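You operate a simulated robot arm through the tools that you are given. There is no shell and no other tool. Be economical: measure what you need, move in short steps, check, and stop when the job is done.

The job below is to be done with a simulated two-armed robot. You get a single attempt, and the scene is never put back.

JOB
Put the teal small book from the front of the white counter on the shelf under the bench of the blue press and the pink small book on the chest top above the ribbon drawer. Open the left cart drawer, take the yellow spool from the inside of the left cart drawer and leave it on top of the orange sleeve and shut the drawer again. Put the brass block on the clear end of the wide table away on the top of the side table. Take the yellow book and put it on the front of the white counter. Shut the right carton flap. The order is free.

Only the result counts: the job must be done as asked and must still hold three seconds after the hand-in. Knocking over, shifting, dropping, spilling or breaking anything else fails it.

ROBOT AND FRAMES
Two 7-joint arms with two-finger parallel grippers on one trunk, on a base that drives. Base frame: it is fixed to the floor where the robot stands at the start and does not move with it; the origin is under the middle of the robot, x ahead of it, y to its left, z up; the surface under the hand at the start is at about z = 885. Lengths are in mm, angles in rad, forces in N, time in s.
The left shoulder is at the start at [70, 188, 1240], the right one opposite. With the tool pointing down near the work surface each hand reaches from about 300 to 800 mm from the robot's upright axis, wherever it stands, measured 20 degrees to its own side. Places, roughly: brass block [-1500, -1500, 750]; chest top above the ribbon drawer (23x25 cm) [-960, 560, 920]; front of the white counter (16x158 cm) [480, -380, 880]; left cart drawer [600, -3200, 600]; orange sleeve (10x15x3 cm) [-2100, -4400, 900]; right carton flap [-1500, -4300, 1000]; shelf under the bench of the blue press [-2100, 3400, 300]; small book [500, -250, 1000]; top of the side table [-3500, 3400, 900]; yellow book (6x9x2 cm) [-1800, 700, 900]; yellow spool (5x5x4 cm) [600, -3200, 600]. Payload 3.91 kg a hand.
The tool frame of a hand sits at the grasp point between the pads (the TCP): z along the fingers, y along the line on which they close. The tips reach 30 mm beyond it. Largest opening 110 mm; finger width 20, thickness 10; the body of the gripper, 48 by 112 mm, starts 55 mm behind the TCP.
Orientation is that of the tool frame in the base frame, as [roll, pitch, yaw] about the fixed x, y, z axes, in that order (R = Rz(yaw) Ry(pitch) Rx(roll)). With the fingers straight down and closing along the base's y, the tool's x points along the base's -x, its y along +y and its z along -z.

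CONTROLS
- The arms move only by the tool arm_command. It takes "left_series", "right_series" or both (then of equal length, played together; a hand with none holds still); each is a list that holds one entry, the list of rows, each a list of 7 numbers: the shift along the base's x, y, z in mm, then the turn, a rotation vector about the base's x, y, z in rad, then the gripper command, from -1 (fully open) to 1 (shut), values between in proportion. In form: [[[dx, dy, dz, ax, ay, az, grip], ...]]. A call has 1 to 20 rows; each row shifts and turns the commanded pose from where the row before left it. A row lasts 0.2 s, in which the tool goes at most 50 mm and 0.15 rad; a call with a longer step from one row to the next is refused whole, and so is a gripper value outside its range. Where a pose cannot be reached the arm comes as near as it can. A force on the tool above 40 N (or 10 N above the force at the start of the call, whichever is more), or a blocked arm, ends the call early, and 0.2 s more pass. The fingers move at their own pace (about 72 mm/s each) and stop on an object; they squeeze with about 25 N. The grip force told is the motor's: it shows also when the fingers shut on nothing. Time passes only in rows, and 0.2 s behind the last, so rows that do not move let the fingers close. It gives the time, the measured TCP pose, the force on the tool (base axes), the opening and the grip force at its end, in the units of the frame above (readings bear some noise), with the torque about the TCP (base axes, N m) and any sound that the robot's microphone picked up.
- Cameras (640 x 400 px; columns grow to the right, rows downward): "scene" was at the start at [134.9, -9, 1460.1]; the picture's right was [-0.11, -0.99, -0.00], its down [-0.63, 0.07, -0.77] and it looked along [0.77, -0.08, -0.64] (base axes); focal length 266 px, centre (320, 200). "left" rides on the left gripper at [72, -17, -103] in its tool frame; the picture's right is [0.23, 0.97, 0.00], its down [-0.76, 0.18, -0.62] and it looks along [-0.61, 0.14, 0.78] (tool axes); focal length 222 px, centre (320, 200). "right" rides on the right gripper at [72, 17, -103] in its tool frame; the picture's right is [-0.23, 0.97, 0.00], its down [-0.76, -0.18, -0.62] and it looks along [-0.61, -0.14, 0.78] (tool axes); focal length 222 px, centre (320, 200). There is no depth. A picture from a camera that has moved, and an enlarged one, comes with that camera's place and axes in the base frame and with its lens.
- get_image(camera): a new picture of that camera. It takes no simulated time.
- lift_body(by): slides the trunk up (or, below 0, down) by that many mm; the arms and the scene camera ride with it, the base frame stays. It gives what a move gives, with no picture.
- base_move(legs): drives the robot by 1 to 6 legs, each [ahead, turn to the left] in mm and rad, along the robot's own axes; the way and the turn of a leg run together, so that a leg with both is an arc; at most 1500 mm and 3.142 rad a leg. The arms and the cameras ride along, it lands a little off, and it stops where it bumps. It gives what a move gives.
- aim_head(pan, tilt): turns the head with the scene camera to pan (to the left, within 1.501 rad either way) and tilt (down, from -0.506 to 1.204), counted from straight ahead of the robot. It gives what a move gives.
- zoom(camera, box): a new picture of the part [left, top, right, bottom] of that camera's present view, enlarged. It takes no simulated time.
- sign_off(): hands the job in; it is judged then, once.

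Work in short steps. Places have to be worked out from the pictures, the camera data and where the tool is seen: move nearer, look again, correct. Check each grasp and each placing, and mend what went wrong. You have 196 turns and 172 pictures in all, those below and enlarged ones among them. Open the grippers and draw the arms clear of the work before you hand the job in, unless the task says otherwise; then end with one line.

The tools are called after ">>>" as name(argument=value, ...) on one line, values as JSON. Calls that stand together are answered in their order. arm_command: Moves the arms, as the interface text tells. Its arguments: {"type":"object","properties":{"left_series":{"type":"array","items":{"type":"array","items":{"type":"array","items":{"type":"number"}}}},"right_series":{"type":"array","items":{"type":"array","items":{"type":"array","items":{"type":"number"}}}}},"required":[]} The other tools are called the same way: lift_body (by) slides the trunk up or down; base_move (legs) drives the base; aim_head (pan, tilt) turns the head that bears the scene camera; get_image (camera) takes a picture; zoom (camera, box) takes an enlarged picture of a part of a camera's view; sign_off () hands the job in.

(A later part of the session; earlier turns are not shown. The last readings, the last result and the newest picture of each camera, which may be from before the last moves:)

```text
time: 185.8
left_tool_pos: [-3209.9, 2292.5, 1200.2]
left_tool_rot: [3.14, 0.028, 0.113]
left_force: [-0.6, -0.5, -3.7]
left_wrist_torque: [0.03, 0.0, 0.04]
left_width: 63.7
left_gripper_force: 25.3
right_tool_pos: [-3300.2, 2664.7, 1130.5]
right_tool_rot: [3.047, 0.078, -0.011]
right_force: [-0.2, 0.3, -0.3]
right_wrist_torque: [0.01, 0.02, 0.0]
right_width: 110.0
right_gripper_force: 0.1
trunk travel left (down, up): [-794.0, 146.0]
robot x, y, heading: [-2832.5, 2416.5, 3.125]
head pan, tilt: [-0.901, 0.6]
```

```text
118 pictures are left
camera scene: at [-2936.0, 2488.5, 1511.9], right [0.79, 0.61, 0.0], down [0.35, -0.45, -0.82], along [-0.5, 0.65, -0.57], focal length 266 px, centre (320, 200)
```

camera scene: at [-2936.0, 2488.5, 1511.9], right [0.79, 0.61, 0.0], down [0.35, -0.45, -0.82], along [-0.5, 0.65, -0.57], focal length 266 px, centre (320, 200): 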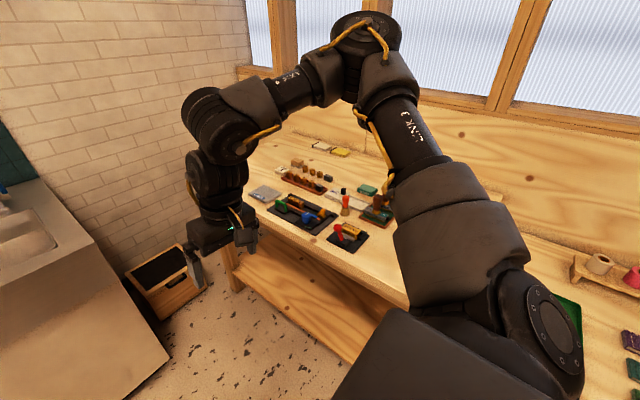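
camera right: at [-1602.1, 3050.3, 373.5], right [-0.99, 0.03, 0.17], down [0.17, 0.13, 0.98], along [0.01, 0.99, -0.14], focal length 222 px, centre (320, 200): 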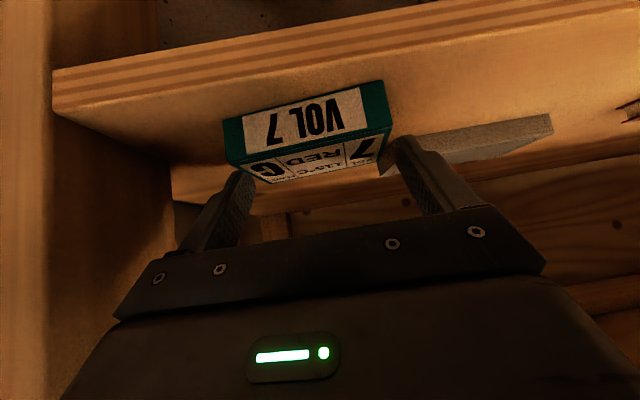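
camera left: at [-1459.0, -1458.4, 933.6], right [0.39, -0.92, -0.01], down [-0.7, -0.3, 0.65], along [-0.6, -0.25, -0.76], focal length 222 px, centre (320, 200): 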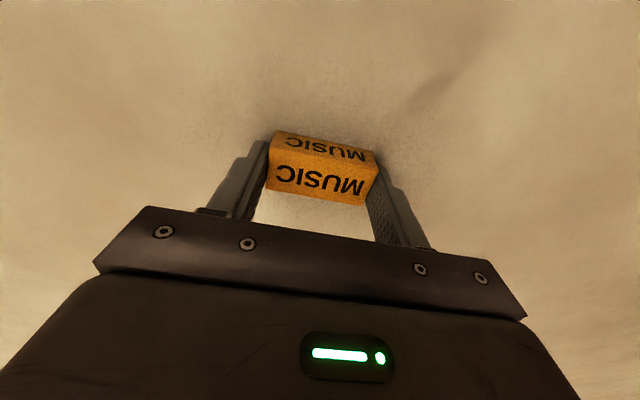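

The table holds tools; I need a clear spot. Drive a little farther west, then turn to face it (north).

>>> base_move(legs=[[330, 0], [0, -1.555]])

>>> aim_head(pan=0.1, tilt=0.7)

>>> get_image(camera="scene")

>>> get_image(camera="left")

```text
time: 191.8
left_tool_pos: [-3288.5, 2800.2, 1200.3]
left_tool_rot: [3.14, 0.029, -1.455]
left_force: [0.6, 0.5, -3.4]
left_wrist_torque: [-0.03, -0.01, -0.02]
left_width: 63.6
left_gripper_force: 24.8
right_tool_pos: [-2916.1, 2891.7, 1131.7]
right_tool_rot: [3.049, 0.08, -1.578]
right_force: [0.3, 0.6, 0.9]
right_wrist_torque: [0.01, 0.03, 0.04]
right_width: 109.8
right_gripper_force: 0.0
trunk travel left (down, up): [-794.0, 146.0]
robot x, y, heading: [-3160.3, 2424.3, 1.561]
head pan, tilt: [-0.901, 0.6]
```

```text
time: 193.1
left_tool_pos: [-3287.5, 2800.2, 1200.7]
left_tool_rot: [3.141, 0.027, -1.456]
left_force: [-0.6, 0.1, -3.5]
left_wrist_torque: [-0.02, -0.02, 0.03]
left_width: 63.8
left_gripper_force: 25.4
right_tool_pos: [-2915.5, 2890.4, 1129.9]
right_tool_rot: [3.048, 0.078, -1.578]
right_force: [0.0, -0.2, 0.2]
right_wrist_torque: [0.0, 0.01, 0.02]
right_width: 110.0
right_gripper_force: 0.1
trunk travel left (down, up): [-794.0, 146.0]
robot x, y, heading: [-3163.4, 2422.6, 1.561]
head pan, tilt: [0.099, 0.7]
```

```text
117 pictures are left
camera scene: at [-3168.0, 2557.7, 1503.3], right [1.0, 0.09, 0.0], down [0.06, -0.64, -0.76], along [-0.07, 0.76, -0.64], focal length 266 px, centre (320, 200)
```

scene: 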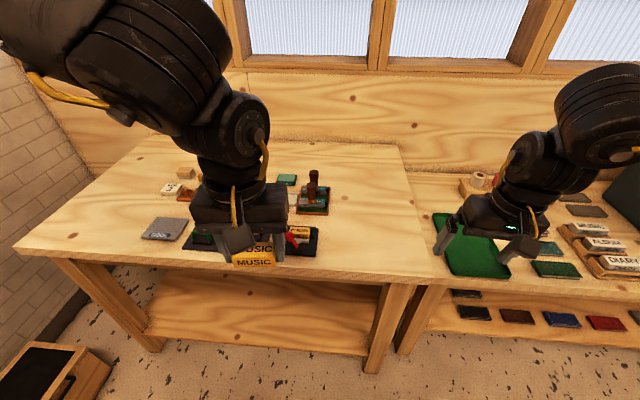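

```text
116 pictures are left
camera left: at [-3261.6, 2727.4, 1303.2], right [-0.94, -0.34, -0.01], down [-0.26, 0.72, 0.64], along [-0.21, 0.61, -0.76], focal length 222 px, centre (320, 200)
```

left: 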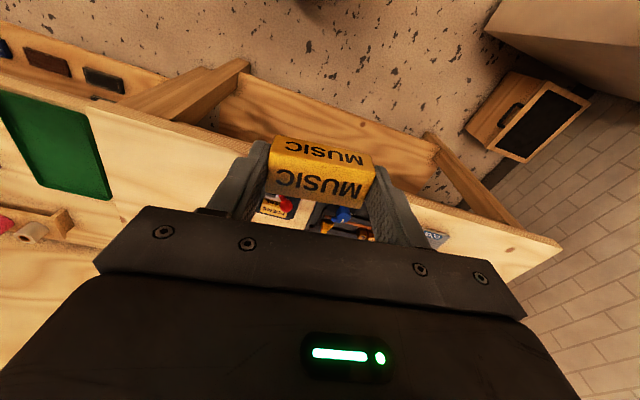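

The clear area is the table's right front, around [-3060,3230], top z≈755. Drive closer and turn right a bit so the left hand gets there.

>>> base_move(legs=[[240, 0], [0, -0.45]])

>>> arm_command(left_series=[[[15, 40, -20, 0, 0, 0, 1], [15, 40, -25, 0, 0, 0, 1], [10, 40, -25, 0, 0, 0, 1], [10, 40, -25, 0, 0, 0, 1], [0, 0, -45, 0, 0, 0, 1], [0, 0, -45, 0, 0, 0, 1], [0, 0, -45, 0, 0, 0, 1], [0, 0, -45, 0, 0, 0, 1], [0, 0, 0, 0, 0, 0, 1]]])

>>> get_image(camera="left")

>>> get_image(camera="scene")

```text
time: 196.2
left_tool_pos: [-3106.3, 3058.5, 1199.7]
left_tool_rot: [3.141, 0.028, -1.909]
left_force: [-0.2, -0.8, -4.5]
left_wrist_torque: [0.01, -0.05, 0.0]
left_width: 63.7
left_gripper_force: 25.4
right_tool_pos: [-2733.2, 2978.0, 1131.2]
right_tool_rot: [3.05, 0.076, -2.033]
right_force: [0.2, -0.2, -0.3]
right_wrist_torque: [-0.01, 0.03, -0.01]
right_width: 110.0
right_gripper_force: 0.0
trunk travel left (down, up): [-794.0, 146.0]
robot x, y, heading: [-3158.1, 2661.8, 1.104]
head pan, tilt: [0.099, 0.7]
```

```text
time: 198.2
left_tool_pos: [-3050.4, 3199.5, 930.0]
left_tool_rot: [3.14, 0.032, -1.903]
left_force: [-0.1, -0.2, -4.0]
left_wrist_torque: [-0.02, 0.04, -0.01]
left_width: 63.9
left_gripper_force: 25.3
left hand out of reach, approached as far as the arm can: row 6, 7, 8
right_tool_pos: [-2732.7, 2975.6, 1130.8]
right_tool_rot: [3.049, 0.079, -2.035]
right_force: [-0.3, -0.7, 0.8]
right_wrist_torque: [0.01, 0.03, 0.03]
right_width: 110.1
right_gripper_force: 0.1
trunk travel left (down, up): [-794.0, 146.0]
robot x, y, heading: [-3159.8, 2660.0, 1.109]
head pan, tilt: [0.099, 0.7]
```

```text
115 pictures are left
camera left: at [-3058.8, 3121.8, 1032.5], right [-0.99, 0.1, -0.01], down [0.08, 0.76, 0.65], along [0.07, 0.64, -0.76], focal length 222 px, centre (320, 200)
```

left: 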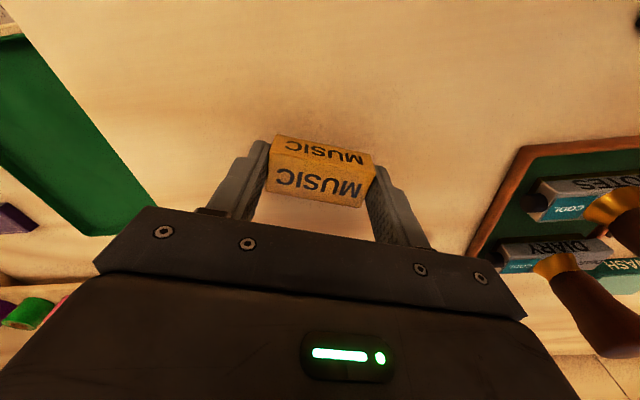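

```text
114 pictures are left
camera scene: at [-3105.7, 2786.7, 1503.4], right [0.93, -0.36, 0.0], down [-0.23, -0.6, -0.77], along [0.27, 0.71, -0.64], focal length 266 px, centre (320, 200)
```

scene: 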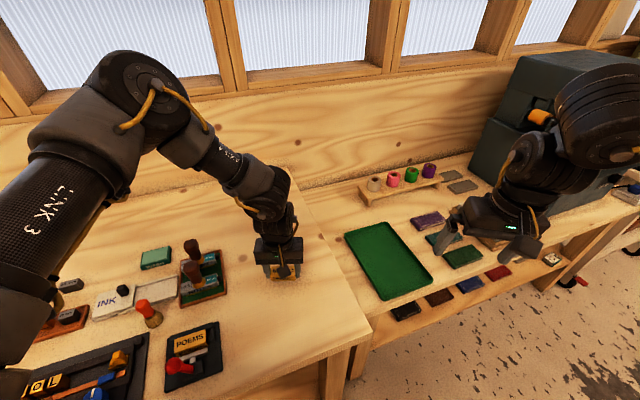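

Good clear spot. Lower the trunk 125 to z≈805 then creep with the arm.

>>> lift_body(by=-120)

>>> get_image(camera="left")

>>> arm_command(left_series=[[[0, 0, -4, 0, 0, 0, 1], [0, 0, -4, 0, 0, 0, 1], [0, 0, -4, 0, 0, 0, 1], [0, 0, -4, 0, 0, 0, 1]]])

```text
time: 198.8
left_tool_pos: [-3049.7, 3199.3, 909.7]
left_tool_rot: [3.139, 0.036, -1.905]
left_force: [-4.6, -3.6, 18.5]
left_wrist_torque: [-0.69, -0.57, -0.25]
left_width: 63.8
left_gripper_force: 25.5
right_tool_pos: [-2734.1, 2975.6, 1105.6]
right_tool_rot: [3.046, 0.081, -2.031]
right_force: [0.6, -0.4, -1.1]
right_wrist_torque: [0.01, -0.01, -0.01]
right_width: 109.8
right_gripper_force: 0.1
trunk travel left (down, up): [-768.0, 172.0]
robot x, y, heading: [-3160.4, 2664.5, 1.107]
head pan, tilt: [0.099, 0.7]
stopped: the force on the tool passed its limit at 151 N (the readings are from after the stop); the commanded pose is now the measured one
```

```text
113 pictures are left
camera left: at [-3058.1, 3121.9, 1012.0], right [-0.99, 0.1, -0.01], down [0.08, 0.76, 0.65], along [0.07, 0.65, -0.76], focal length 222 px, centre (320, 200)
```

left: 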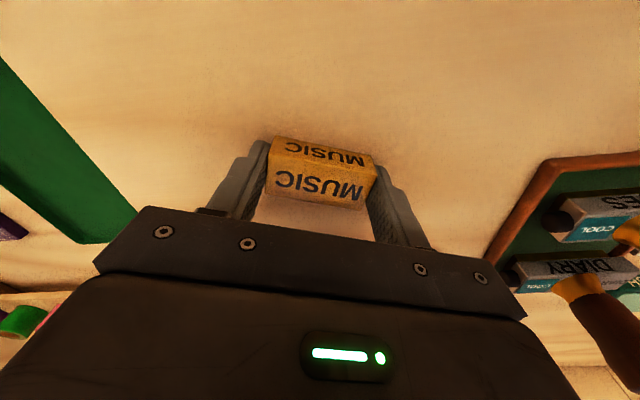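

```text
time: 199.3
left_tool_pos: [-3048.3, 3201.1, 911.6]
left_tool_rot: [-3.141, 0.044, -1.902]
left_force: [-5.9, -9.4, 30.5]
left_wrist_torque: [-0.49, 0.45, 0.12]
left_width: 63.9
left_gripper_force: 24.9
right_tool_pos: [-2734.4, 2974.7, 1106.3]
right_tool_rot: [3.044, 0.08, -2.033]
right_force: [0.4, 0.4, -0.4]
right_wrist_torque: [0.0, 0.03, -0.01]
right_width: 110.0
right_gripper_force: 0.1
trunk travel left (down, up): [-768.0, 172.0]
robot x, y, heading: [-3155.3, 2662.0, 1.11]
head pan, tilt: [0.099, 0.7]
stopped in row 2 (left hand): the force on the tool passed its limit at 47 N (the readings are from after the stop); the commanded pose is now the measured one
```

Contact at 910: table top is ~880 and the block rests on it. Release and lift.

>>> arm_command(left_series=[[[0, 0, 1, 0, 0, 0, 0.8], [0, 0, 0, 0, 0, 0, 0.2], [0, 0, 0, 0, 0, 0, -0.5], [0, 0, 0, 0, 0, 0, -0.6], [0, 0, 20, 0, 0, 0, -0.6], [0, 0, 40, 0, 0, 0, -0.6], [0, 0, 45, 0, 0, 0, -0.6]]])

>>> get_image(camera="left")

```text
time: 200.9
left_tool_pos: [-3049.7, 3203.9, 1012.8]
left_tool_rot: [-3.141, 0.041, -1.9]
left_force: [-0.7, 0.6, 0.0]
left_wrist_torque: [0.02, 0.01, 0.02]
left_width: 87.9
left_gripper_force: 0.0
right_tool_pos: [-2734.1, 2977.0, 1106.0]
right_tool_rot: [3.047, 0.08, -2.032]
right_force: [-0.1, 0.1, -0.1]
right_wrist_torque: [-0.01, -0.06, -0.03]
right_width: 110.1
right_gripper_force: 0.1
trunk travel left (down, up): [-768.0, 172.0]
robot x, y, heading: [-3158.7, 2665.5, 1.112]
head pan, tilt: [0.099, 0.7]
```

```text
112 pictures are left
camera left: at [-3058.6, 3125.9, 1113.8], right [-0.99, 0.1, -0.01], down [0.07, 0.75, 0.65], along [0.07, 0.65, -0.76], focal length 222 px, centre (320, 200)
```

left: 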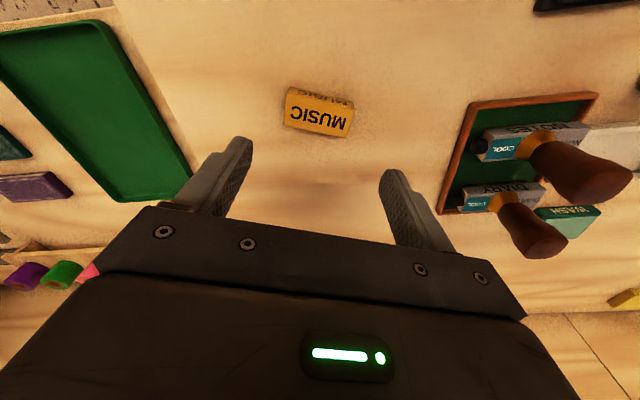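

Block is cleanly on the side table. Now for the yellow book from the chest's west side: back off, raise the trunk, and drive there.

>>> lift_body(by=150)

>>> base_move(legs=[[-300, 0], [0, -2.25], [1200, 0], [450, 0], [0, 1.145]])

>>> aim_head(pan=-0.2, tilt=0.7)

>>> get_image(camera="scene")

```text
time: 202.7
left_tool_pos: [-3048.5, 3204.3, 1163.0]
left_tool_rot: [-3.142, 0.042, -1.903]
left_force: [0.4, 0.4, -0.1]
left_wrist_torque: [-0.02, 0.01, 0.0]
left_width: 87.7
left_gripper_force: 0.1
right_tool_pos: [-2732.4, 2976.5, 1255.3]
right_tool_rot: [3.047, 0.077, -2.031]
right_force: [-0.2, -1.1, -1.3]
right_wrist_torque: [0.03, 0.01, -0.01]
right_width: 110.1
right_gripper_force: 0.1
trunk travel left (down, up): [-918.0, 22.0]
robot x, y, heading: [-3161.2, 2660.3, 1.111]
head pan, tilt: [0.099, 0.7]
```

```text
time: 221.0
left_tool_pos: [-2075.1, 1043.1, 1163.0]
left_tool_rot: [3.141, 0.042, -3.003]
left_force: [-0.4, -0.1, -0.2]
left_wrist_torque: [-0.01, 0.03, 0.02]
left_width: 88.0
left_gripper_force: 0.0
right_tool_pos: [-2135.0, 657.0, 1254.7]
right_tool_rot: [3.045, 0.079, -3.13]
right_force: [-0.5, -0.1, 0.4]
right_wrist_torque: [0.02, 0.0, 0.0]
right_width: 110.0
right_gripper_force: 0.0
trunk travel left (down, up): [-918.0, 22.0]
robot x, y, heading: [-2609.6, 893.1, 0.012]
head pan, tilt: [0.099, 0.7]
```

```text
time: 221.8
left_tool_pos: [-2075.3, 1042.1, 1163.0]
left_tool_rot: [-3.14, 0.044, -3.002]
left_force: [-0.8, 0.3, 0.3]
left_wrist_torque: [0.03, -0.03, -0.02]
left_width: 88.2
left_gripper_force: 0.1
right_tool_pos: [-2135.6, 657.3, 1255.4]
right_tool_rot: [3.048, 0.08, -3.132]
right_force: [0.7, 0.2, -0.3]
right_wrist_torque: [-0.03, 0.0, 0.01]
right_width: 110.0
right_gripper_force: 0.1
trunk travel left (down, up): [-918.0, 22.0]
robot x, y, heading: [-2606.8, 891.6, 0.008]
head pan, tilt: [-0.201, 0.7]
```

```text
111 pictures are left
camera scene: at [-2474.8, 878.6, 1627.8], right [-0.19, -0.98, 0.0], down [-0.63, 0.12, -0.76], along [0.75, -0.15, -0.64], focal length 266 px, centre (320, 200)
```

scene: 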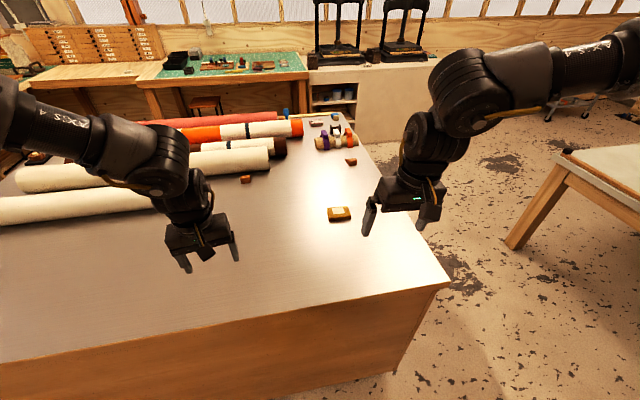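

Yellow book ≈[-1758,661,940]; it's 245 mm from the south edge, so approach from the south facing +y.

>>> base_move(legs=[[0, -1.579], [1140, 0], [0, 1.571], [650, 0], [0, 1.571], [280, 0]])

>>> get_image(camera="scene")

>>> get_image(camera="right")

```text
time: 243.9
left_tool_pos: [-2122.3, 574.7, 1164.9]
left_tool_rot: [3.141, 0.042, -1.399]
left_force: [-0.5, 0.1, 0.2]
left_wrist_torque: [0.02, 0.01, -0.03]
left_width: 88.0
left_gripper_force: 0.1
right_tool_pos: [-1735.1, 525.3, 1256.4]
right_tool_rot: [3.049, 0.082, -1.528]
right_force: [-0.4, 0.6, -0.4]
right_wrist_torque: [0.03, 0.0, -0.01]
right_width: 109.8
right_gripper_force: 0.0
trunk travel left (down, up): [-918.0, 22.0]
robot x, y, heading: [-1952.1, 47.2, 1.607]
head pan, tilt: [-0.201, 0.7]
```

```text
110 pictures are left
camera scene: at [-1944.5, 179.9, 1628.1], right [0.99, -0.16, 0.0], down [-0.1, -0.63, -0.77], along [0.12, 0.76, -0.64], focal length 266 px, centre (320, 200)
```

scene: 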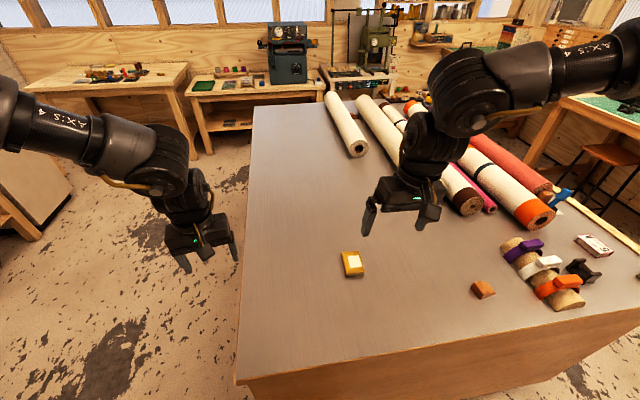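

```text
109 pictures are left
camera right: at [-1738.7, 444.5, 1353.9], right [-0.98, 0.18, 0.11], down [0.21, 0.72, 0.66], along [0.04, 0.67, -0.74], focal length 222 px, centre (320, 200)
```

right: 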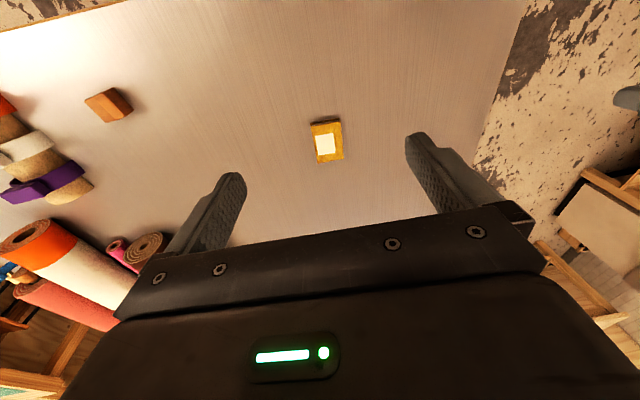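

Book centre ≈[-1763,667], long axis along y, width ~60 along x—the right hand closes along x already. Lower trunk, nudge forward, straighten the lateral tilt, and move above it.

>>> base_move(legs=[[35, -0.03]])

>>> lift_body(by=-130)

>>> arm_command(right_series=[[[-7, 20, -25, 0.04, -0.024, 0, -1], [-7, 20, -25, 0.04, -0.024, 0, -1], [-7, 20, -25, 0.04, -0.024, 0, -1], [-7, 20, -25, 0.04, -0.024, 0, -1], [0, 0, 0, 0, 0, 0, -1]]])

>>> get_image(camera="right")

```text
time: 244.8
left_tool_pos: [-2108.6, 609.2, 1167.4]
left_tool_rot: [-3.138, 0.049, -1.429]
left_force: [-1.4, -1.2, 0.1]
left_wrist_torque: [0.07, -0.01, 0.02]
left_width: 88.1
left_gripper_force: 0.2
right_tool_pos: [-1723.7, 548.5, 1258.2]
right_tool_rot: [3.047, 0.086, -1.559]
right_force: [-0.6, -1.1, -0.1]
right_wrist_torque: [0.04, 0.0, 0.04]
right_width: 110.0
right_gripper_force: 0.2
trunk travel left (down, up): [-918.0, 22.0]
robot x, y, heading: [-1957.9, 81.7, 1.577]
head pan, tilt: [-0.201, 0.7]
```

```text
time: 246.3
left_tool_pos: [-2106.2, 615.9, 1032.1]
left_tool_rot: [-3.141, 0.043, -1.43]
left_force: [-1.0, 0.6, 0.1]
left_wrist_torque: [-0.01, 0.0, 0.01]
left_width: 88.2
left_gripper_force: 0.1
right_tool_pos: [-1721.8, 556.9, 1126.7]
right_tool_rot: [3.045, 0.08, -1.559]
right_force: [0.9, -0.5, 0.0]
right_wrist_torque: [0.01, -0.01, 0.02]
right_width: 110.1
right_gripper_force: 0.0
trunk travel left (down, up): [-788.0, 152.0]
robot x, y, heading: [-1959.4, 85.4, 1.58]
head pan, tilt: [-0.201, 0.7]
```

```text
time: 247.5
left_tool_pos: [-2106.9, 615.3, 1032.9]
left_tool_rot: [-3.141, 0.041, -1.429]
left_force: [-0.1, 0.5, -0.7]
left_wrist_torque: [-0.01, -0.01, 0.01]
left_width: 87.8
left_gripper_force: 0.1
right_tool_pos: [-1710.6, 619.6, 1043.7]
right_tool_rot: [-3.138, 0.238, -1.542]
right_force: [-0.7, 0.5, -1.0]
right_wrist_torque: [0.0, 0.02, 0.01]
right_width: 110.0
right_gripper_force: 0.1
right hand out of reach, approached as far as the arm can: row 3, 4
trunk travel left (down, up): [-788.0, 152.0]
robot x, y, heading: [-1957.2, 81.0, 1.58]
head pan, tilt: [-0.201, 0.7]
```

```text
108 pictures are left
camera right: at [-1725.7, 523.6, 1126.2], right [-0.98, 0.19, 0.05], down [0.16, 0.6, 0.79], along [0.12, 0.78, -0.62], focal length 222 px, centre (320, 200)
```

right: 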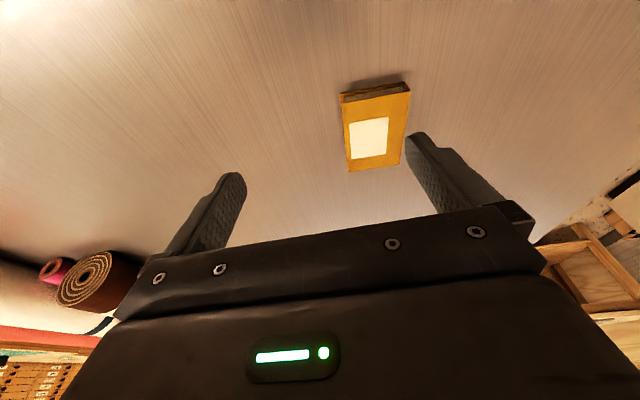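

Hand won't move inward further, so turn the base left 0.095 to bring it over the book.

>>> base_move(legs=[[12, 0.095]])

>>> arm_command(right_series=[[[0, 0, -15, 0, 0, -0.05, -1], [0, 0, -15, 0, 0, -0.04, -1], [0, 0, 0, 0, 0, 0, -1]]])

>>> get_image(camera="right")

```text
time: 248.4
left_tool_pos: [-2152.8, 610.8, 1035.8]
left_tool_rot: [3.139, 0.045, -1.339]
left_force: [0.1, -0.2, 0.5]
left_wrist_torque: [0.04, 0.04, -0.01]
left_width: 87.8
left_gripper_force: 0.0
right_tool_pos: [-1759.6, 650.4, 1044.3]
right_tool_rot: [3.141, 0.239, -1.45]
right_force: [-0.1, 0.3, -0.1]
right_wrist_torque: [-0.01, 0.0, 0.0]
right_width: 110.1
right_gripper_force: 0.1
trunk travel left (down, up): [-788.0, 152.0]
robot x, y, heading: [-1958.1, 95.9, 1.675]
head pan, tilt: [-0.201, 0.7]
```

```text
time: 249.2
left_tool_pos: [-2156.4, 611.9, 1032.9]
left_tool_rot: [3.141, 0.041, -1.338]
left_force: [-0.8, 0.3, 0.1]
left_wrist_torque: [0.01, 0.0, 0.04]
left_width: 88.2
left_gripper_force: 0.0
right_tool_pos: [-1750.2, 647.1, 1021.7]
right_tool_rot: [-3.138, 0.236, -1.539]
right_force: [-1.1, 0.4, -1.0]
right_wrist_torque: [0.0, 0.04, 0.02]
right_width: 110.0
right_gripper_force: 0.0
right hand out of reach, approached as far as the arm can: row 1, 2
trunk travel left (down, up): [-788.0, 152.0]
robot x, y, heading: [-1957.5, 93.4, 1.675]
head pan, tilt: [-0.201, 0.7]
```

```text
107 pictures are left
camera right: at [-1763.4, 550.5, 1104.5], right [-0.98, 0.19, 0.05], down [0.16, 0.6, 0.79], along [0.12, 0.78, -0.62], focal length 222 px, centre (320, 200)
```

right: 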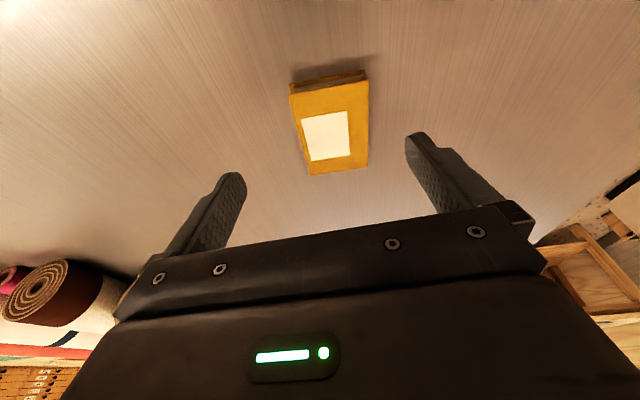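

Aligned (11 mm lateral offset is fine). Lower toward z≈962 and check.

>>> lift_body(by=-45)

>>> arm_command(right_series=[[[-4, 0, -6, 0, 0, 0, -1], [-4, 0, -5, 0, 0, 0, -1], [0, 0, -5, 0, 0, 0, -1]]])

>>> get_image(camera="right")

```text
time: 250.1
left_tool_pos: [-2156.6, 610.6, 989.9]
left_tool_rot: [3.141, 0.043, -1.338]
left_force: [0.0, 0.5, 0.0]
left_wrist_torque: [0.01, 0.02, -0.01]
left_width: 88.0
left_gripper_force: 0.0
right_tool_pos: [-1747.2, 645.3, 976.1]
right_tool_rot: [3.141, 0.239, -1.54]
right_force: [-0.2, -0.6, 0.0]
right_wrist_torque: [0.01, -0.02, -0.01]
right_width: 110.2
right_gripper_force: 0.1
trunk travel left (down, up): [-743.0, 197.0]
robot x, y, heading: [-1952.7, 96.6, 1.673]
head pan, tilt: [-0.201, 0.7]
```

```text
time: 250.9
left_tool_pos: [-2155.7, 611.6, 988.7]
left_tool_rot: [-3.141, 0.043, -1.338]
left_force: [0.2, 0.2, -0.1]
left_wrist_torque: [0.04, 0.0, -0.01]
left_width: 88.1
left_gripper_force: 0.0
right_tool_pos: [-1745.9, 645.3, 973.5]
right_tool_rot: [-3.142, 0.239, -1.539]
right_force: [-0.5, -0.5, -0.3]
right_wrist_torque: [0.01, 0.0, 0.01]
right_width: 109.9
right_gripper_force: 0.2
right hand out of reach, approached as far as the arm can: row 1, 2
trunk travel left (down, up): [-743.0, 197.0]
robot x, y, heading: [-1957.7, 97.4, 1.67]
head pan, tilt: [-0.201, 0.7]
```

```text
106 pictures are left
camera right: at [-1760.2, 549.5, 1055.6], right [-0.98, 0.19, 0.05], down [0.16, 0.6, 0.79], along [0.12, 0.78, -0.62], focal length 222 px, centre (320, 200)
```

right: 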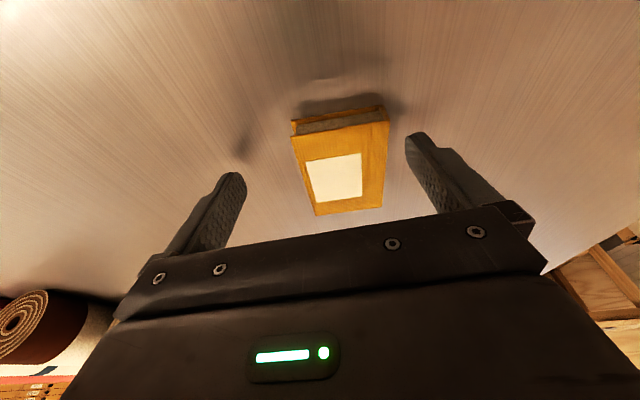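

Turn base left 0.02 to centre, then lower a bit more and close.

>>> base_move(legs=[[0, 0.02]])

>>> lift_body(by=-10)

>>> arm_command(right_series=[[[0, 0, 0, 0, 0, 0, -0.4], [0, 0, 0, 0, 0, 0, 0.4], [0, 0, 0, 0, 0, 0, 1], [0, 0, 0, 0, 0, 0, 1], [0, 0, 0, 0, 0, 0, 1]]])

>>> get_image(camera="right")

```text
time: 251.7
left_tool_pos: [-2165.5, 606.4, 989.0]
left_tool_rot: [3.139, 0.045, -1.318]
left_force: [0.0, -1.4, 0.0]
left_wrist_torque: [-0.01, 0.02, -0.02]
left_width: 88.3
left_gripper_force: 0.0
right_tool_pos: [-1757.5, 650.3, 973.1]
right_tool_rot: [-3.141, 0.237, -1.521]
right_force: [0.4, -0.4, 0.0]
right_wrist_torque: [-0.03, 0.05, -0.01]
right_width: 110.3
right_gripper_force: 0.1
trunk travel left (down, up): [-743.0, 197.0]
robot x, y, heading: [-1956.2, 98.0, 1.695]
head pan, tilt: [-0.201, 0.7]
```

```text
time: 252.2
left_tool_pos: [-2167.1, 606.4, 978.0]
left_tool_rot: [-3.141, 0.043, -1.317]
left_force: [-0.9, -1.1, -0.1]
left_wrist_torque: [-0.01, 0.01, -0.02]
left_width: 87.9
left_gripper_force: 0.1
right_tool_pos: [-1757.1, 649.7, 962.7]
right_tool_rot: [-3.141, 0.237, -1.519]
right_force: [-0.6, -0.4, -0.4]
right_wrist_torque: [-0.02, -0.01, -0.02]
right_width: 110.0
right_gripper_force: 0.1
trunk travel left (down, up): [-733.0, 207.0]
robot x, y, heading: [-1964.0, 98.0, 1.696]
head pan, tilt: [-0.201, 0.7]
```

```text
time: 253.4
left_tool_pos: [-2166.3, 607.4, 978.9]
left_tool_rot: [-3.14, 0.044, -1.318]
left_force: [0.5, -0.4, -0.9]
left_wrist_torque: [0.0, 0.01, 0.02]
left_width: 87.9
left_gripper_force: 0.1
right_tool_pos: [-1758.2, 649.3, 962.7]
right_tool_rot: [-3.141, 0.237, -1.519]
right_force: [0.0, 0.8, 0.3]
right_wrist_torque: [-0.02, 0.03, -0.01]
right_width: 57.7
right_gripper_force: 25.5
trunk travel left (down, up): [-733.0, 207.0]
robot x, y, heading: [-1962.3, 93.4, 1.697]
head pan, tilt: [-0.201, 0.7]
```

```text
105 pictures are left
camera right: at [-1769.4, 553.2, 1045.6], right [-0.98, 0.17, 0.05], down [0.15, 0.6, 0.79], along [0.1, 0.78, -0.62], focal length 222 px, centre (320, 200)
```

right: 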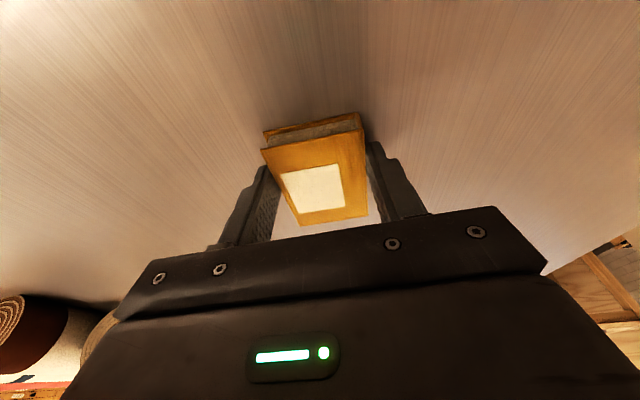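

Yellow book held (58 mm). Lift, back away, turn east, and drive to the counter.

>>> lift_body(by=180)

>>> base_move(legs=[[-300, 0], [0, -1.697], [1000, 0], [780, 0]])

>>> aim_head(pan=-0.3, tilt=0.8)

>>> get_image(camera="scene")

```text
time: 255.4
left_tool_pos: [-2166.6, 606.7, 1158.8]
left_tool_rot: [-3.14, 0.046, -1.317]
left_force: [0.0, 0.2, -0.1]
left_wrist_torque: [-0.04, 0.01, -0.02]
left_width: 87.9
left_gripper_force: 0.0
right_tool_pos: [-1758.7, 650.3, 1142.3]
right_tool_rot: [-3.14, 0.238, -1.52]
right_force: [0.7, -0.4, -1.4]
right_wrist_torque: [0.01, -0.01, -0.01]
right_width: 57.1
right_gripper_force: 25.4
trunk travel left (down, up): [-913.0, 27.0]
robot x, y, heading: [-1957.3, 93.1, 1.697]
head pan, tilt: [-0.201, 0.7]
```

```text
time: 270.2
left_tool_pos: [384.3, -87.8, 1158.2]
left_tool_rot: [-3.141, 0.044, -3.012]
left_force: [-0.2, -0.6, -0.3]
left_wrist_torque: [-0.01, 0.01, 0.03]
left_width: 87.9
left_gripper_force: 0.0
right_tool_pos: [375.3, -498.0, 1144.0]
right_tool_rot: [3.141, 0.239, 3.07]
right_force: [-0.1, 0.0, 0.0]
right_wrist_torque: [-0.02, -0.03, -0.01]
right_width: 57.0
right_gripper_force: 25.4
trunk travel left (down, up): [-913.0, 27.0]
robot x, y, heading: [-149.9, -225.6, -0.004]
head pan, tilt: [-0.201, 0.7]
```

```text
time: 270.9
left_tool_pos: [386.0, -86.1, 1159.2]
left_tool_rot: [-3.14, 0.043, -3.012]
left_force: [0.2, 0.1, -0.4]
left_wrist_torque: [-0.02, 0.0, 0.0]
left_width: 87.8
left_gripper_force: 0.1
right_tool_pos: [375.5, -496.9, 1143.9]
right_tool_rot: [3.14, 0.239, 3.068]
right_force: [0.2, -0.3, -1.3]
right_wrist_torque: [-0.02, 0.0, -0.03]
right_width: 57.2
right_gripper_force: 25.5
trunk travel left (down, up): [-913.0, 27.0]
robot x, y, heading: [-146.4, -228.3, -0.003]
head pan, tilt: [-0.3, 0.799]
```

```text
104 pictures are left
camera scene: at [-22.3, -253.1, 1614.6], right [-0.3, -0.95, 0.0], down [-0.68, 0.21, -0.7], along [0.67, -0.21, -0.72], focal length 266 px, centre (320, 200)
```

scene: 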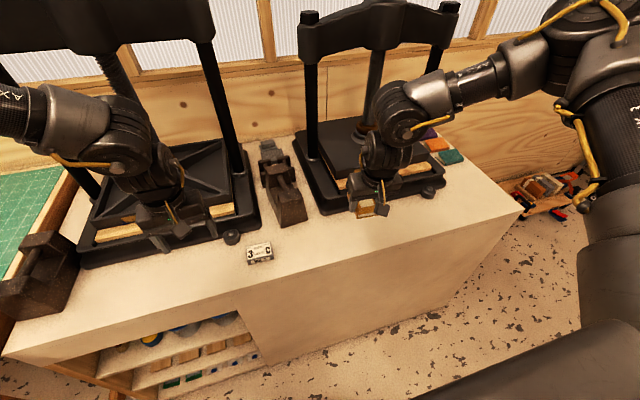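

Counter front edge x≈382, press base from x≈575. Drive ahead 87 so the book is centred near x≈470, y≈-497, then lower.

>>> base_move(legs=[[87, 0]])

>>> lift_body(by=-195)

>>> get_image(camera="right")

>>> get_image(camera="scene")

```text
time: 272.0
left_tool_pos: [465.5, -87.0, 1160.8]
left_tool_rot: [-3.14, 0.051, -3.013]
left_force: [1.2, 0.4, 0.1]
left_wrist_torque: [-0.02, 0.04, 0.03]
left_width: 88.0
left_gripper_force: 0.1
right_tool_pos: [457.0, -497.1, 1147.4]
right_tool_rot: [-3.141, 0.247, 3.069]
right_force: [0.3, 0.3, -0.9]
right_wrist_torque: [0.02, 0.11, -0.02]
right_width: 57.2
right_gripper_force: 25.6
trunk travel left (down, up): [-913.0, 27.0]
robot x, y, heading: [-60.2, -226.8, -0.002]
head pan, tilt: [-0.3, 0.799]
```

```text
time: 274.1
left_tool_pos: [457.0, -86.0, 970.0]
left_tool_rot: [-3.139, 0.058, -3.014]
left_force: [-0.1, 0.1, 0.2]
left_wrist_torque: [0.03, 0.0, 0.01]
left_width: 88.0
left_gripper_force: 0.0
right_tool_pos: [451.1, -497.5, 954.5]
right_tool_rot: [3.14, 0.253, 3.069]
right_force: [0.5, -0.4, -0.4]
right_wrist_torque: [0.02, 0.0, -0.01]
right_width: 57.4
right_gripper_force: 25.3
trunk travel left (down, up): [-718.0, 222.0]
robot x, y, heading: [-61.4, -230.8, 0.001]
head pan, tilt: [-0.3, 0.799]
```

```text
103 pictures are left
camera right: at [354.8, -475.1, 1035.4], right [0.29, 0.96, 0.06], down [0.57, -0.22, 0.79], along [0.77, -0.2, -0.61], focal length 222 px, centre (320, 200)
```

right: 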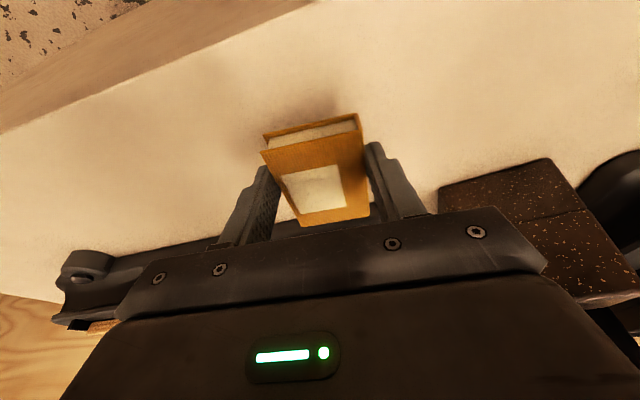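

```text
102 pictures are left
camera scene: at [65.5, -253.3, 1419.7], right [-0.3, -0.95, 0.0], down [-0.68, 0.21, -0.7], along [0.67, -0.21, -0.72], focal length 266 px, centre (320, 200)
```

scene: 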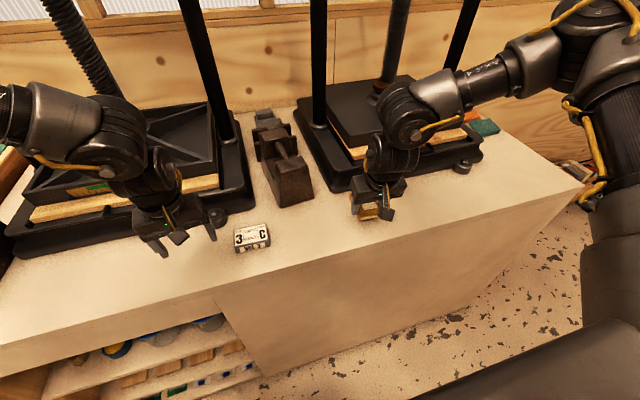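

All clear. Creep the right hand down to contact.

>>> arm_command(right_series=[[[0, 0, -12, 0, 0, 0, 1], [0, 0, -10, 0, 0, 0, 1], [0, 0, -6, 0, 0, 0, 1], [0, 0, -4, 0, 0, 0, 1], [0, 0, -4, 0, 0, 0, 1], [0, 0, 0, 0, 0, 0, 1]]])

>>> get_image(camera="right")

```text
time: 275.5
left_tool_pos: [458.0, -86.7, 969.7]
left_tool_rot: [-3.14, 0.058, -3.014]
left_force: [-0.4, 0.1, -0.8]
left_wrist_torque: [0.0, 0.03, 0.0]
left_width: 88.1
left_gripper_force: 0.1
right_tool_pos: [446.5, -504.8, 922.8]
right_tool_rot: [3.14, 0.252, 3.066]
right_force: [-0.6, 0.3, -1.4]
right_wrist_torque: [-0.02, 0.04, -0.01]
right_width: 57.3
right_gripper_force: 25.2
right hand out of reach, approached as far as the arm can: row 3, 5
trunk travel left (down, up): [-718.0, 222.0]
robot x, y, heading: [-62.5, -228.7, -0.004]
head pan, tilt: [-0.3, 0.799]
```

```text
101 pictures are left
camera right: at [351.8, -482.9, 1004.6], right [0.29, 0.96, 0.06], down [0.57, -0.22, 0.79], along [0.77, -0.2, -0.61], focal length 222 px, centre (320, 200)
```

right: 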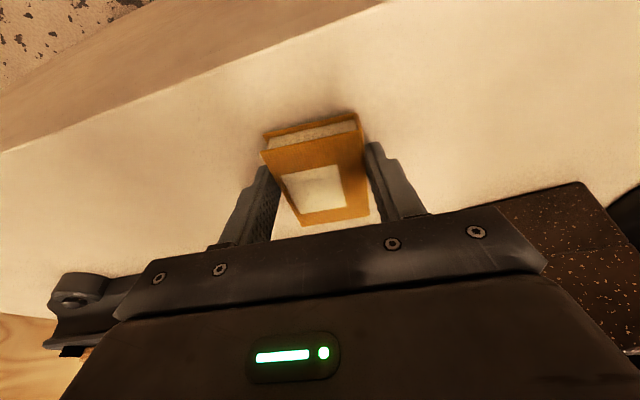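

Not yet touching; lower 6 more mm by the arm with a small forward shift, then release.

>>> arm_command(right_series=[[[6, 0, -2, 0, 0, 0, 1], [6, 0, -3, 0, 0, 0, 1], [0, 0, -3, 0, 0, 0, 1], [0, 0, -2, 0, 0, 0, 1], [0, 0, 0, 0, 0, 0, 1]]])

```text
time: 276.7
left_tool_pos: [457.5, -85.7, 970.4]
left_tool_rot: [-3.141, 0.058, -3.014]
left_force: [-0.4, 0.1, -0.3]
left_wrist_torque: [0.01, 0.03, 0.03]
left_width: 88.0
left_gripper_force: 0.1
right_tool_pos: [455.0, -512.3, 920.5]
right_tool_rot: [3.139, 0.254, 3.069]
right_force: [0.0, 0.0, -0.2]
right_wrist_torque: [0.01, 0.0, 0.04]
right_width: 57.1
right_gripper_force: 25.0
right hand out of reach, approached as far as the arm can: row 2, 4
trunk travel left (down, up): [-718.0, 222.0]
robot x, y, heading: [-62.2, -224.5, 0.002]
head pan, tilt: [-0.3, 0.799]
```

Nearly touching (weight unloaded). Release gently, then rise.

>>> arm_command(right_series=[[[0, 0, -2, 0, 0, 0, 1], [0, 0, 0, 0, 0, 0, 0.5], [0, 0, 0, 0, 0, 0, -0.3], [0, 0, 0, 0, 0, 0, -0.4], [0, 0, 0, 0, 0, 0, -0.4], [0, 0, 20, 0, 0, 0, -0.4], [0, 0, 40, 0, 0, 0, -0.4], [0, 0, 40, 0, 0, 0, -0.4]]])

>>> get_image(camera="right")

```text
time: 278.5
left_tool_pos: [456.4, -85.6, 971.5]
left_tool_rot: [-3.138, 0.058, -3.013]
left_force: [-0.3, 0.7, 0.7]
left_wrist_torque: [0.0, 0.0, 0.0]
left_width: 88.2
left_gripper_force: 0.2
right_tool_pos: [454.8, -510.7, 1019.9]
right_tool_rot: [3.139, 0.253, 3.071]
right_force: [-0.1, 0.3, 0.6]
right_wrist_torque: [-0.01, 0.01, -0.01]
right_width: 77.0
right_gripper_force: 0.0
trunk travel left (down, up): [-718.0, 222.0]
robot x, y, heading: [-61.4, -231.5, 0.001]
head pan, tilt: [-0.3, 0.799]
```

```text
100 pictures are left
camera right: at [360.8, -488.2, 1101.4], right [0.29, 0.96, 0.06], down [0.57, -0.22, 0.79], along [0.77, -0.2, -0.61], focal length 222 px, centre (320, 200)
```

right: 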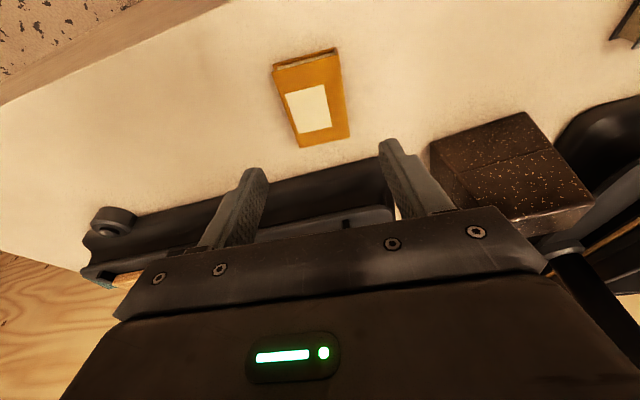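

Yellow book is placed. Next the cart: raise the trunk, back off, face south and drive toward it.

>>> lift_body(by=150)

>>> base_move(legs=[[-200, 0], [0, -1.571], [1000, 0], [700, 0]])

>>> aim_head(pan=0.4, tilt=0.6)

>>> get_image(camera="scene")

```text
time: 280.2
left_tool_pos: [457.8, -85.7, 1119.5]
left_tool_rot: [-3.141, 0.056, -3.012]
left_force: [0.4, -0.1, 0.0]
left_wrist_torque: [0.01, 0.0, -0.03]
left_width: 87.9
left_gripper_force: 0.1
right_tool_pos: [456.7, -510.9, 1169.2]
right_tool_rot: [3.139, 0.252, 3.071]
right_force: [0.1, 0.8, 0.2]
right_wrist_torque: [-0.01, 0.03, 0.02]
right_width: 77.1
right_gripper_force: 0.0
trunk travel left (down, up): [-868.0, 72.0]
robot x, y, heading: [-59.5, -229.4, 0.0]
head pan, tilt: [-0.3, 0.799]
```

```text
time: 293.9
left_tool_pos: [-133.4, -2449.8, 1119.4]
left_tool_rot: [-3.139, 0.058, 1.693]
left_force: [-0.3, 0.8, 0.5]
left_wrist_torque: [-0.03, -0.01, 0.02]
left_width: 87.9
left_gripper_force: 0.0
right_tool_pos: [-558.0, -2446.3, 1168.9]
right_tool_rot: [3.139, 0.252, 1.494]
right_force: [-0.6, 0.8, 0.2]
right_wrist_torque: [-0.01, 0.0, 0.01]
right_width: 76.9
right_gripper_force: 0.1
trunk travel left (down, up): [-868.0, 72.0]
robot x, y, heading: [-274.4, -1927.2, -1.58]
head pan, tilt: [-0.3, 0.799]
```

```text
time: 295.0
left_tool_pos: [-134.1, -2449.6, 1120.3]
left_tool_rot: [-3.14, 0.058, 1.694]
left_force: [0.1, 0.4, -0.3]
left_wrist_torque: [0.02, -0.04, 0.0]
left_width: 88.2
left_gripper_force: 0.1
right_tool_pos: [-558.8, -2447.1, 1168.2]
right_tool_rot: [3.14, 0.251, 1.494]
right_force: [-0.5, 0.2, 0.8]
right_wrist_torque: [0.01, 0.02, -0.01]
right_width: 77.2
right_gripper_force: 0.1
trunk travel left (down, up): [-868.0, 72.0]
robot x, y, heading: [-277.6, -1933.3, -1.579]
head pan, tilt: [0.4, 0.6]
```

```text
99 pictures are left
camera scene: at [-241.3, -2061.5, 1586.4], right [-0.92, -0.38, 0.0], down [-0.22, 0.52, -0.82], along [0.31, -0.76, -0.57], focal length 266 px, centre (320, 200)
```

scene: 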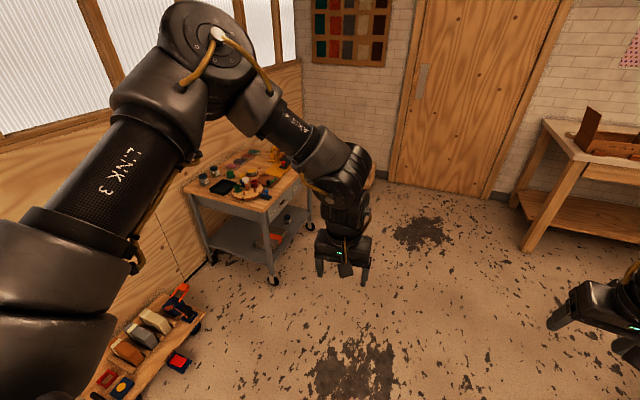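

The cart drawers face -x. Zoom in on the cart.

>>> zoom(camera="scene", box=[170, 130, 330, 290])

```text
2.50 times, centred on (250, 210) of scene
camera zoom: at [-241.3, -2061.5, 1586.4], right [-0.92, -0.38, 0.0], down [-0.22, 0.52, -0.82], along [0.31, -0.76, -0.57], focal length 664 px, centre (495, 175)
```

zoom: 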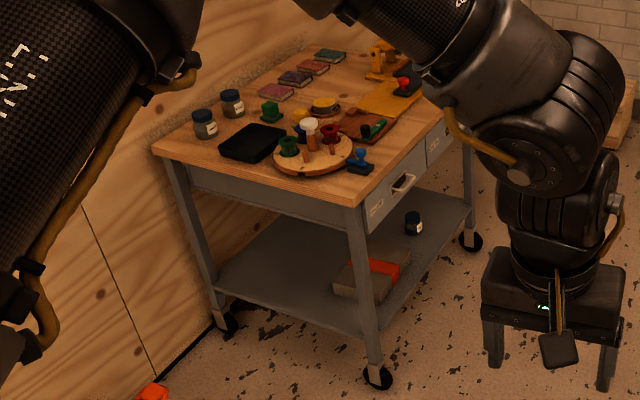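

The left (north/near) drawer's handle ≈[500,-3257,597], cart top ≈655, face x≈530. Drive south and face the cart.

>>> base_move(legs=[[1400, 0], [0, 1.579], [120, 0]])

>>> aim_head(pan=0.1, tilt=0.8)

>>> get_image(camera="scene")

```text
time: 306.6
left_tool_pos: [343.3, -3187.0, 1125.4]
left_tool_rot: [-3.139, 0.067, -3.016]
left_force: [-1.2, -1.2, -0.1]
left_wrist_torque: [0.04, -0.04, -0.02]
left_width: 88.0
left_gripper_force: 0.1
right_tool_pos: [341.1, -3611.4, 1174.1]
right_tool_rot: [3.137, 0.261, 3.07]
right_force: [-0.3, -0.5, 0.8]
right_wrist_torque: [-0.02, -0.04, 0.0]
right_width: 76.9
right_gripper_force: 0.1
trunk travel left (down, up): [-868.0, 72.0]
robot x, y, heading: [-164.3, -3329.5, -0.004]
head pan, tilt: [0.4, 0.6]
```

```text
time: 307.4
left_tool_pos: [353.9, -3187.4, 1120.8]
left_tool_rot: [-3.14, 0.058, -3.019]
left_force: [0.2, -0.6, 0.4]
left_wrist_torque: [-0.01, 0.03, 0.02]
left_width: 88.0
left_gripper_force: 0.1
right_tool_pos: [351.1, -3612.0, 1170.2]
right_tool_rot: [3.14, 0.253, 3.068]
right_force: [1.3, -0.7, 0.2]
right_wrist_torque: [0.0, 0.01, -0.01]
right_width: 76.8
right_gripper_force: 0.1
trunk travel left (down, up): [-868.0, 72.0]
robot x, y, heading: [-166.5, -3327.3, 0.0]
head pan, tilt: [0.099, 0.799]
```

```text
97 pictures are left
camera scene: at [-34.6, -3321.1, 1569.5], right [0.1, -1.0, 0.0], down [-0.71, -0.07, -0.7], along [0.69, 0.07, -0.72], focal length 266 px, centre (320, 200)
```

scene: 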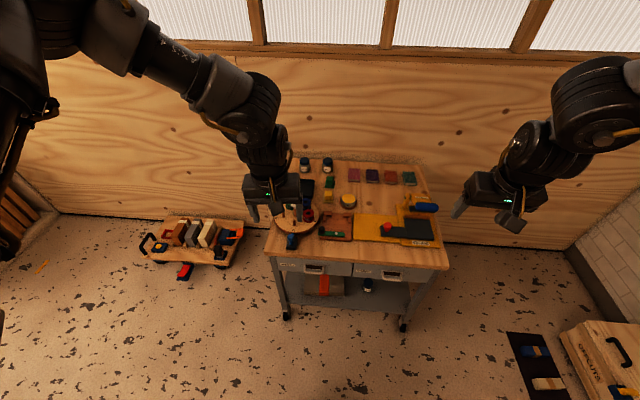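

Zoom in on the drawer fronts.

>>> zoom(camera="scene", box=[260, 200, 460, 325])

```text
3.20 times, centred on (360, 262) of scene
camera zoom: at [-34.6, -3321.1, 1569.5], right [0.1, -1.0, 0.0], down [-0.71, -0.07, -0.7], along [0.69, 0.07, -0.72], focal length 850 px, centre (192, 0)
```

zoom: 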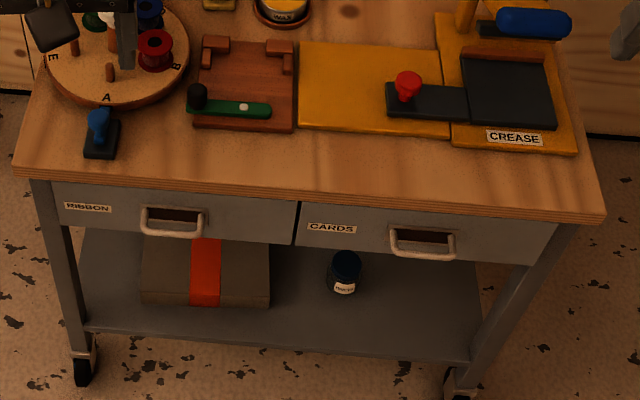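

Handle bar ≈[490,-3245,613] on the RIBBON (left) drawer; cart top edge x≈513, top z≈671. Back off 150, lower the trunk, and rotate the left tool to point forward with vertical closing.

>>> base_move(legs=[[-150, 0]])

>>> lift_body(by=-400)

>>> arm_command(left_series=[[[12, 0, 0, 0, -0.14, 0, -0.5], [12, 0, 0, 0, -0.14, 0, -0.2], [12, 0, 0, 0, -0.14, 0, 0.1], [12, 0, 0, 0, -0.14, 0, 0.1], [12, 0, 0, 0, -0.14, 0, 0.1], [12, 0, 0, 0, -0.14, 0, 0.1], [12, 0, 0, 0, -0.14, 0, 0.1], [12, 0, 0, 0, -0.14, 0, 0.1], [0, 0, 0, 0, -0.14, 0, 0.1], [0, 0, 0, 0, -0.14, 0, 0.1], [0, 0, 0, 0, -0.1, 0, 0.1]]])

>>> get_image(camera="scene")

```text
time: 308.8
left_tool_pos: [203.4, -3186.3, 1119.7]
left_tool_rot: [-3.137, 0.059, -3.018]
left_force: [0.1, 0.0, 0.1]
left_wrist_torque: [-0.01, 0.02, -0.03]
left_width: 88.0
left_gripper_force: 0.1
right_tool_pos: [200.4, -3611.4, 1169.4]
right_tool_rot: [3.14, 0.253, 3.068]
right_force: [0.1, 0.3, -0.7]
right_wrist_torque: [0.04, 0.0, -0.01]
right_width: 77.1
right_gripper_force: 0.0
trunk travel left (down, up): [-868.0, 72.0]
robot x, y, heading: [-314.5, -3328.3, -0.008]
head pan, tilt: [0.099, 0.799]
```

```text
time: 312.6
left_tool_pos: [203.0, -3186.0, 720.2]
left_tool_rot: [-3.14, 0.057, -3.016]
left_force: [0.8, -0.8, 1.3]
left_wrist_torque: [-0.02, -0.02, -0.02]
left_width: 87.9
left_gripper_force: 0.0
right_tool_pos: [199.8, -3611.1, 768.8]
right_tool_rot: [3.14, 0.253, 3.067]
right_force: [-0.4, -0.7, -0.4]
right_wrist_torque: [0.01, 0.01, 0.0]
right_width: 77.2
right_gripper_force: 0.0
trunk travel left (down, up): [-468.0, 472.0]
robot x, y, heading: [-318.2, -3325.0, -0.005]
head pan, tilt: [0.099, 0.799]
```

```text
time: 315.0
left_tool_pos: [309.5, -3181.4, 718.5]
left_tool_rot: [-2.727, 1.279, -2.709]
left_force: [0.5, 0.4, 0.7]
left_wrist_torque: [0.0, -0.01, 0.0]
left_width: 49.3
left_gripper_force: 0.2
left hand out of reach, approached as far as the arm can: row 9, 10, 11
right_tool_pos: [200.2, -3612.1, 769.2]
right_tool_rot: [3.14, 0.253, 3.067]
right_force: [0.1, -0.6, 1.4]
right_wrist_torque: [-0.02, 0.0, 0.0]
right_width: 76.9
right_gripper_force: 0.1
trunk travel left (down, up): [-468.0, 472.0]
robot x, y, heading: [-314.2, -3325.7, -0.005]
head pan, tilt: [0.099, 0.799]
```

```text
95 pictures are left
camera scene: at [-185.4, -3321.1, 1169.5], right [0.09, -1.0, 0.0], down [-0.71, -0.07, -0.7], along [0.69, 0.07, -0.72], focal length 266 px, centre (320, 200)
```

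scene: 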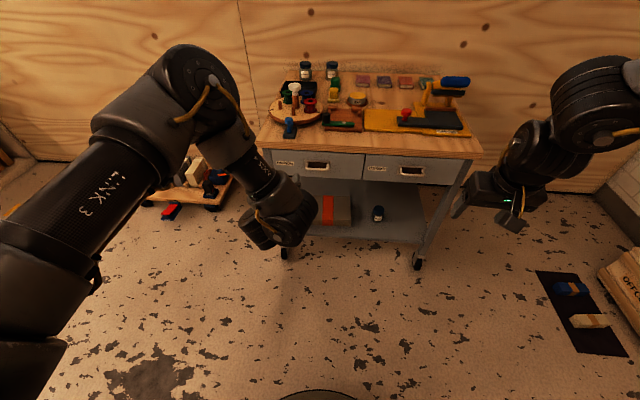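

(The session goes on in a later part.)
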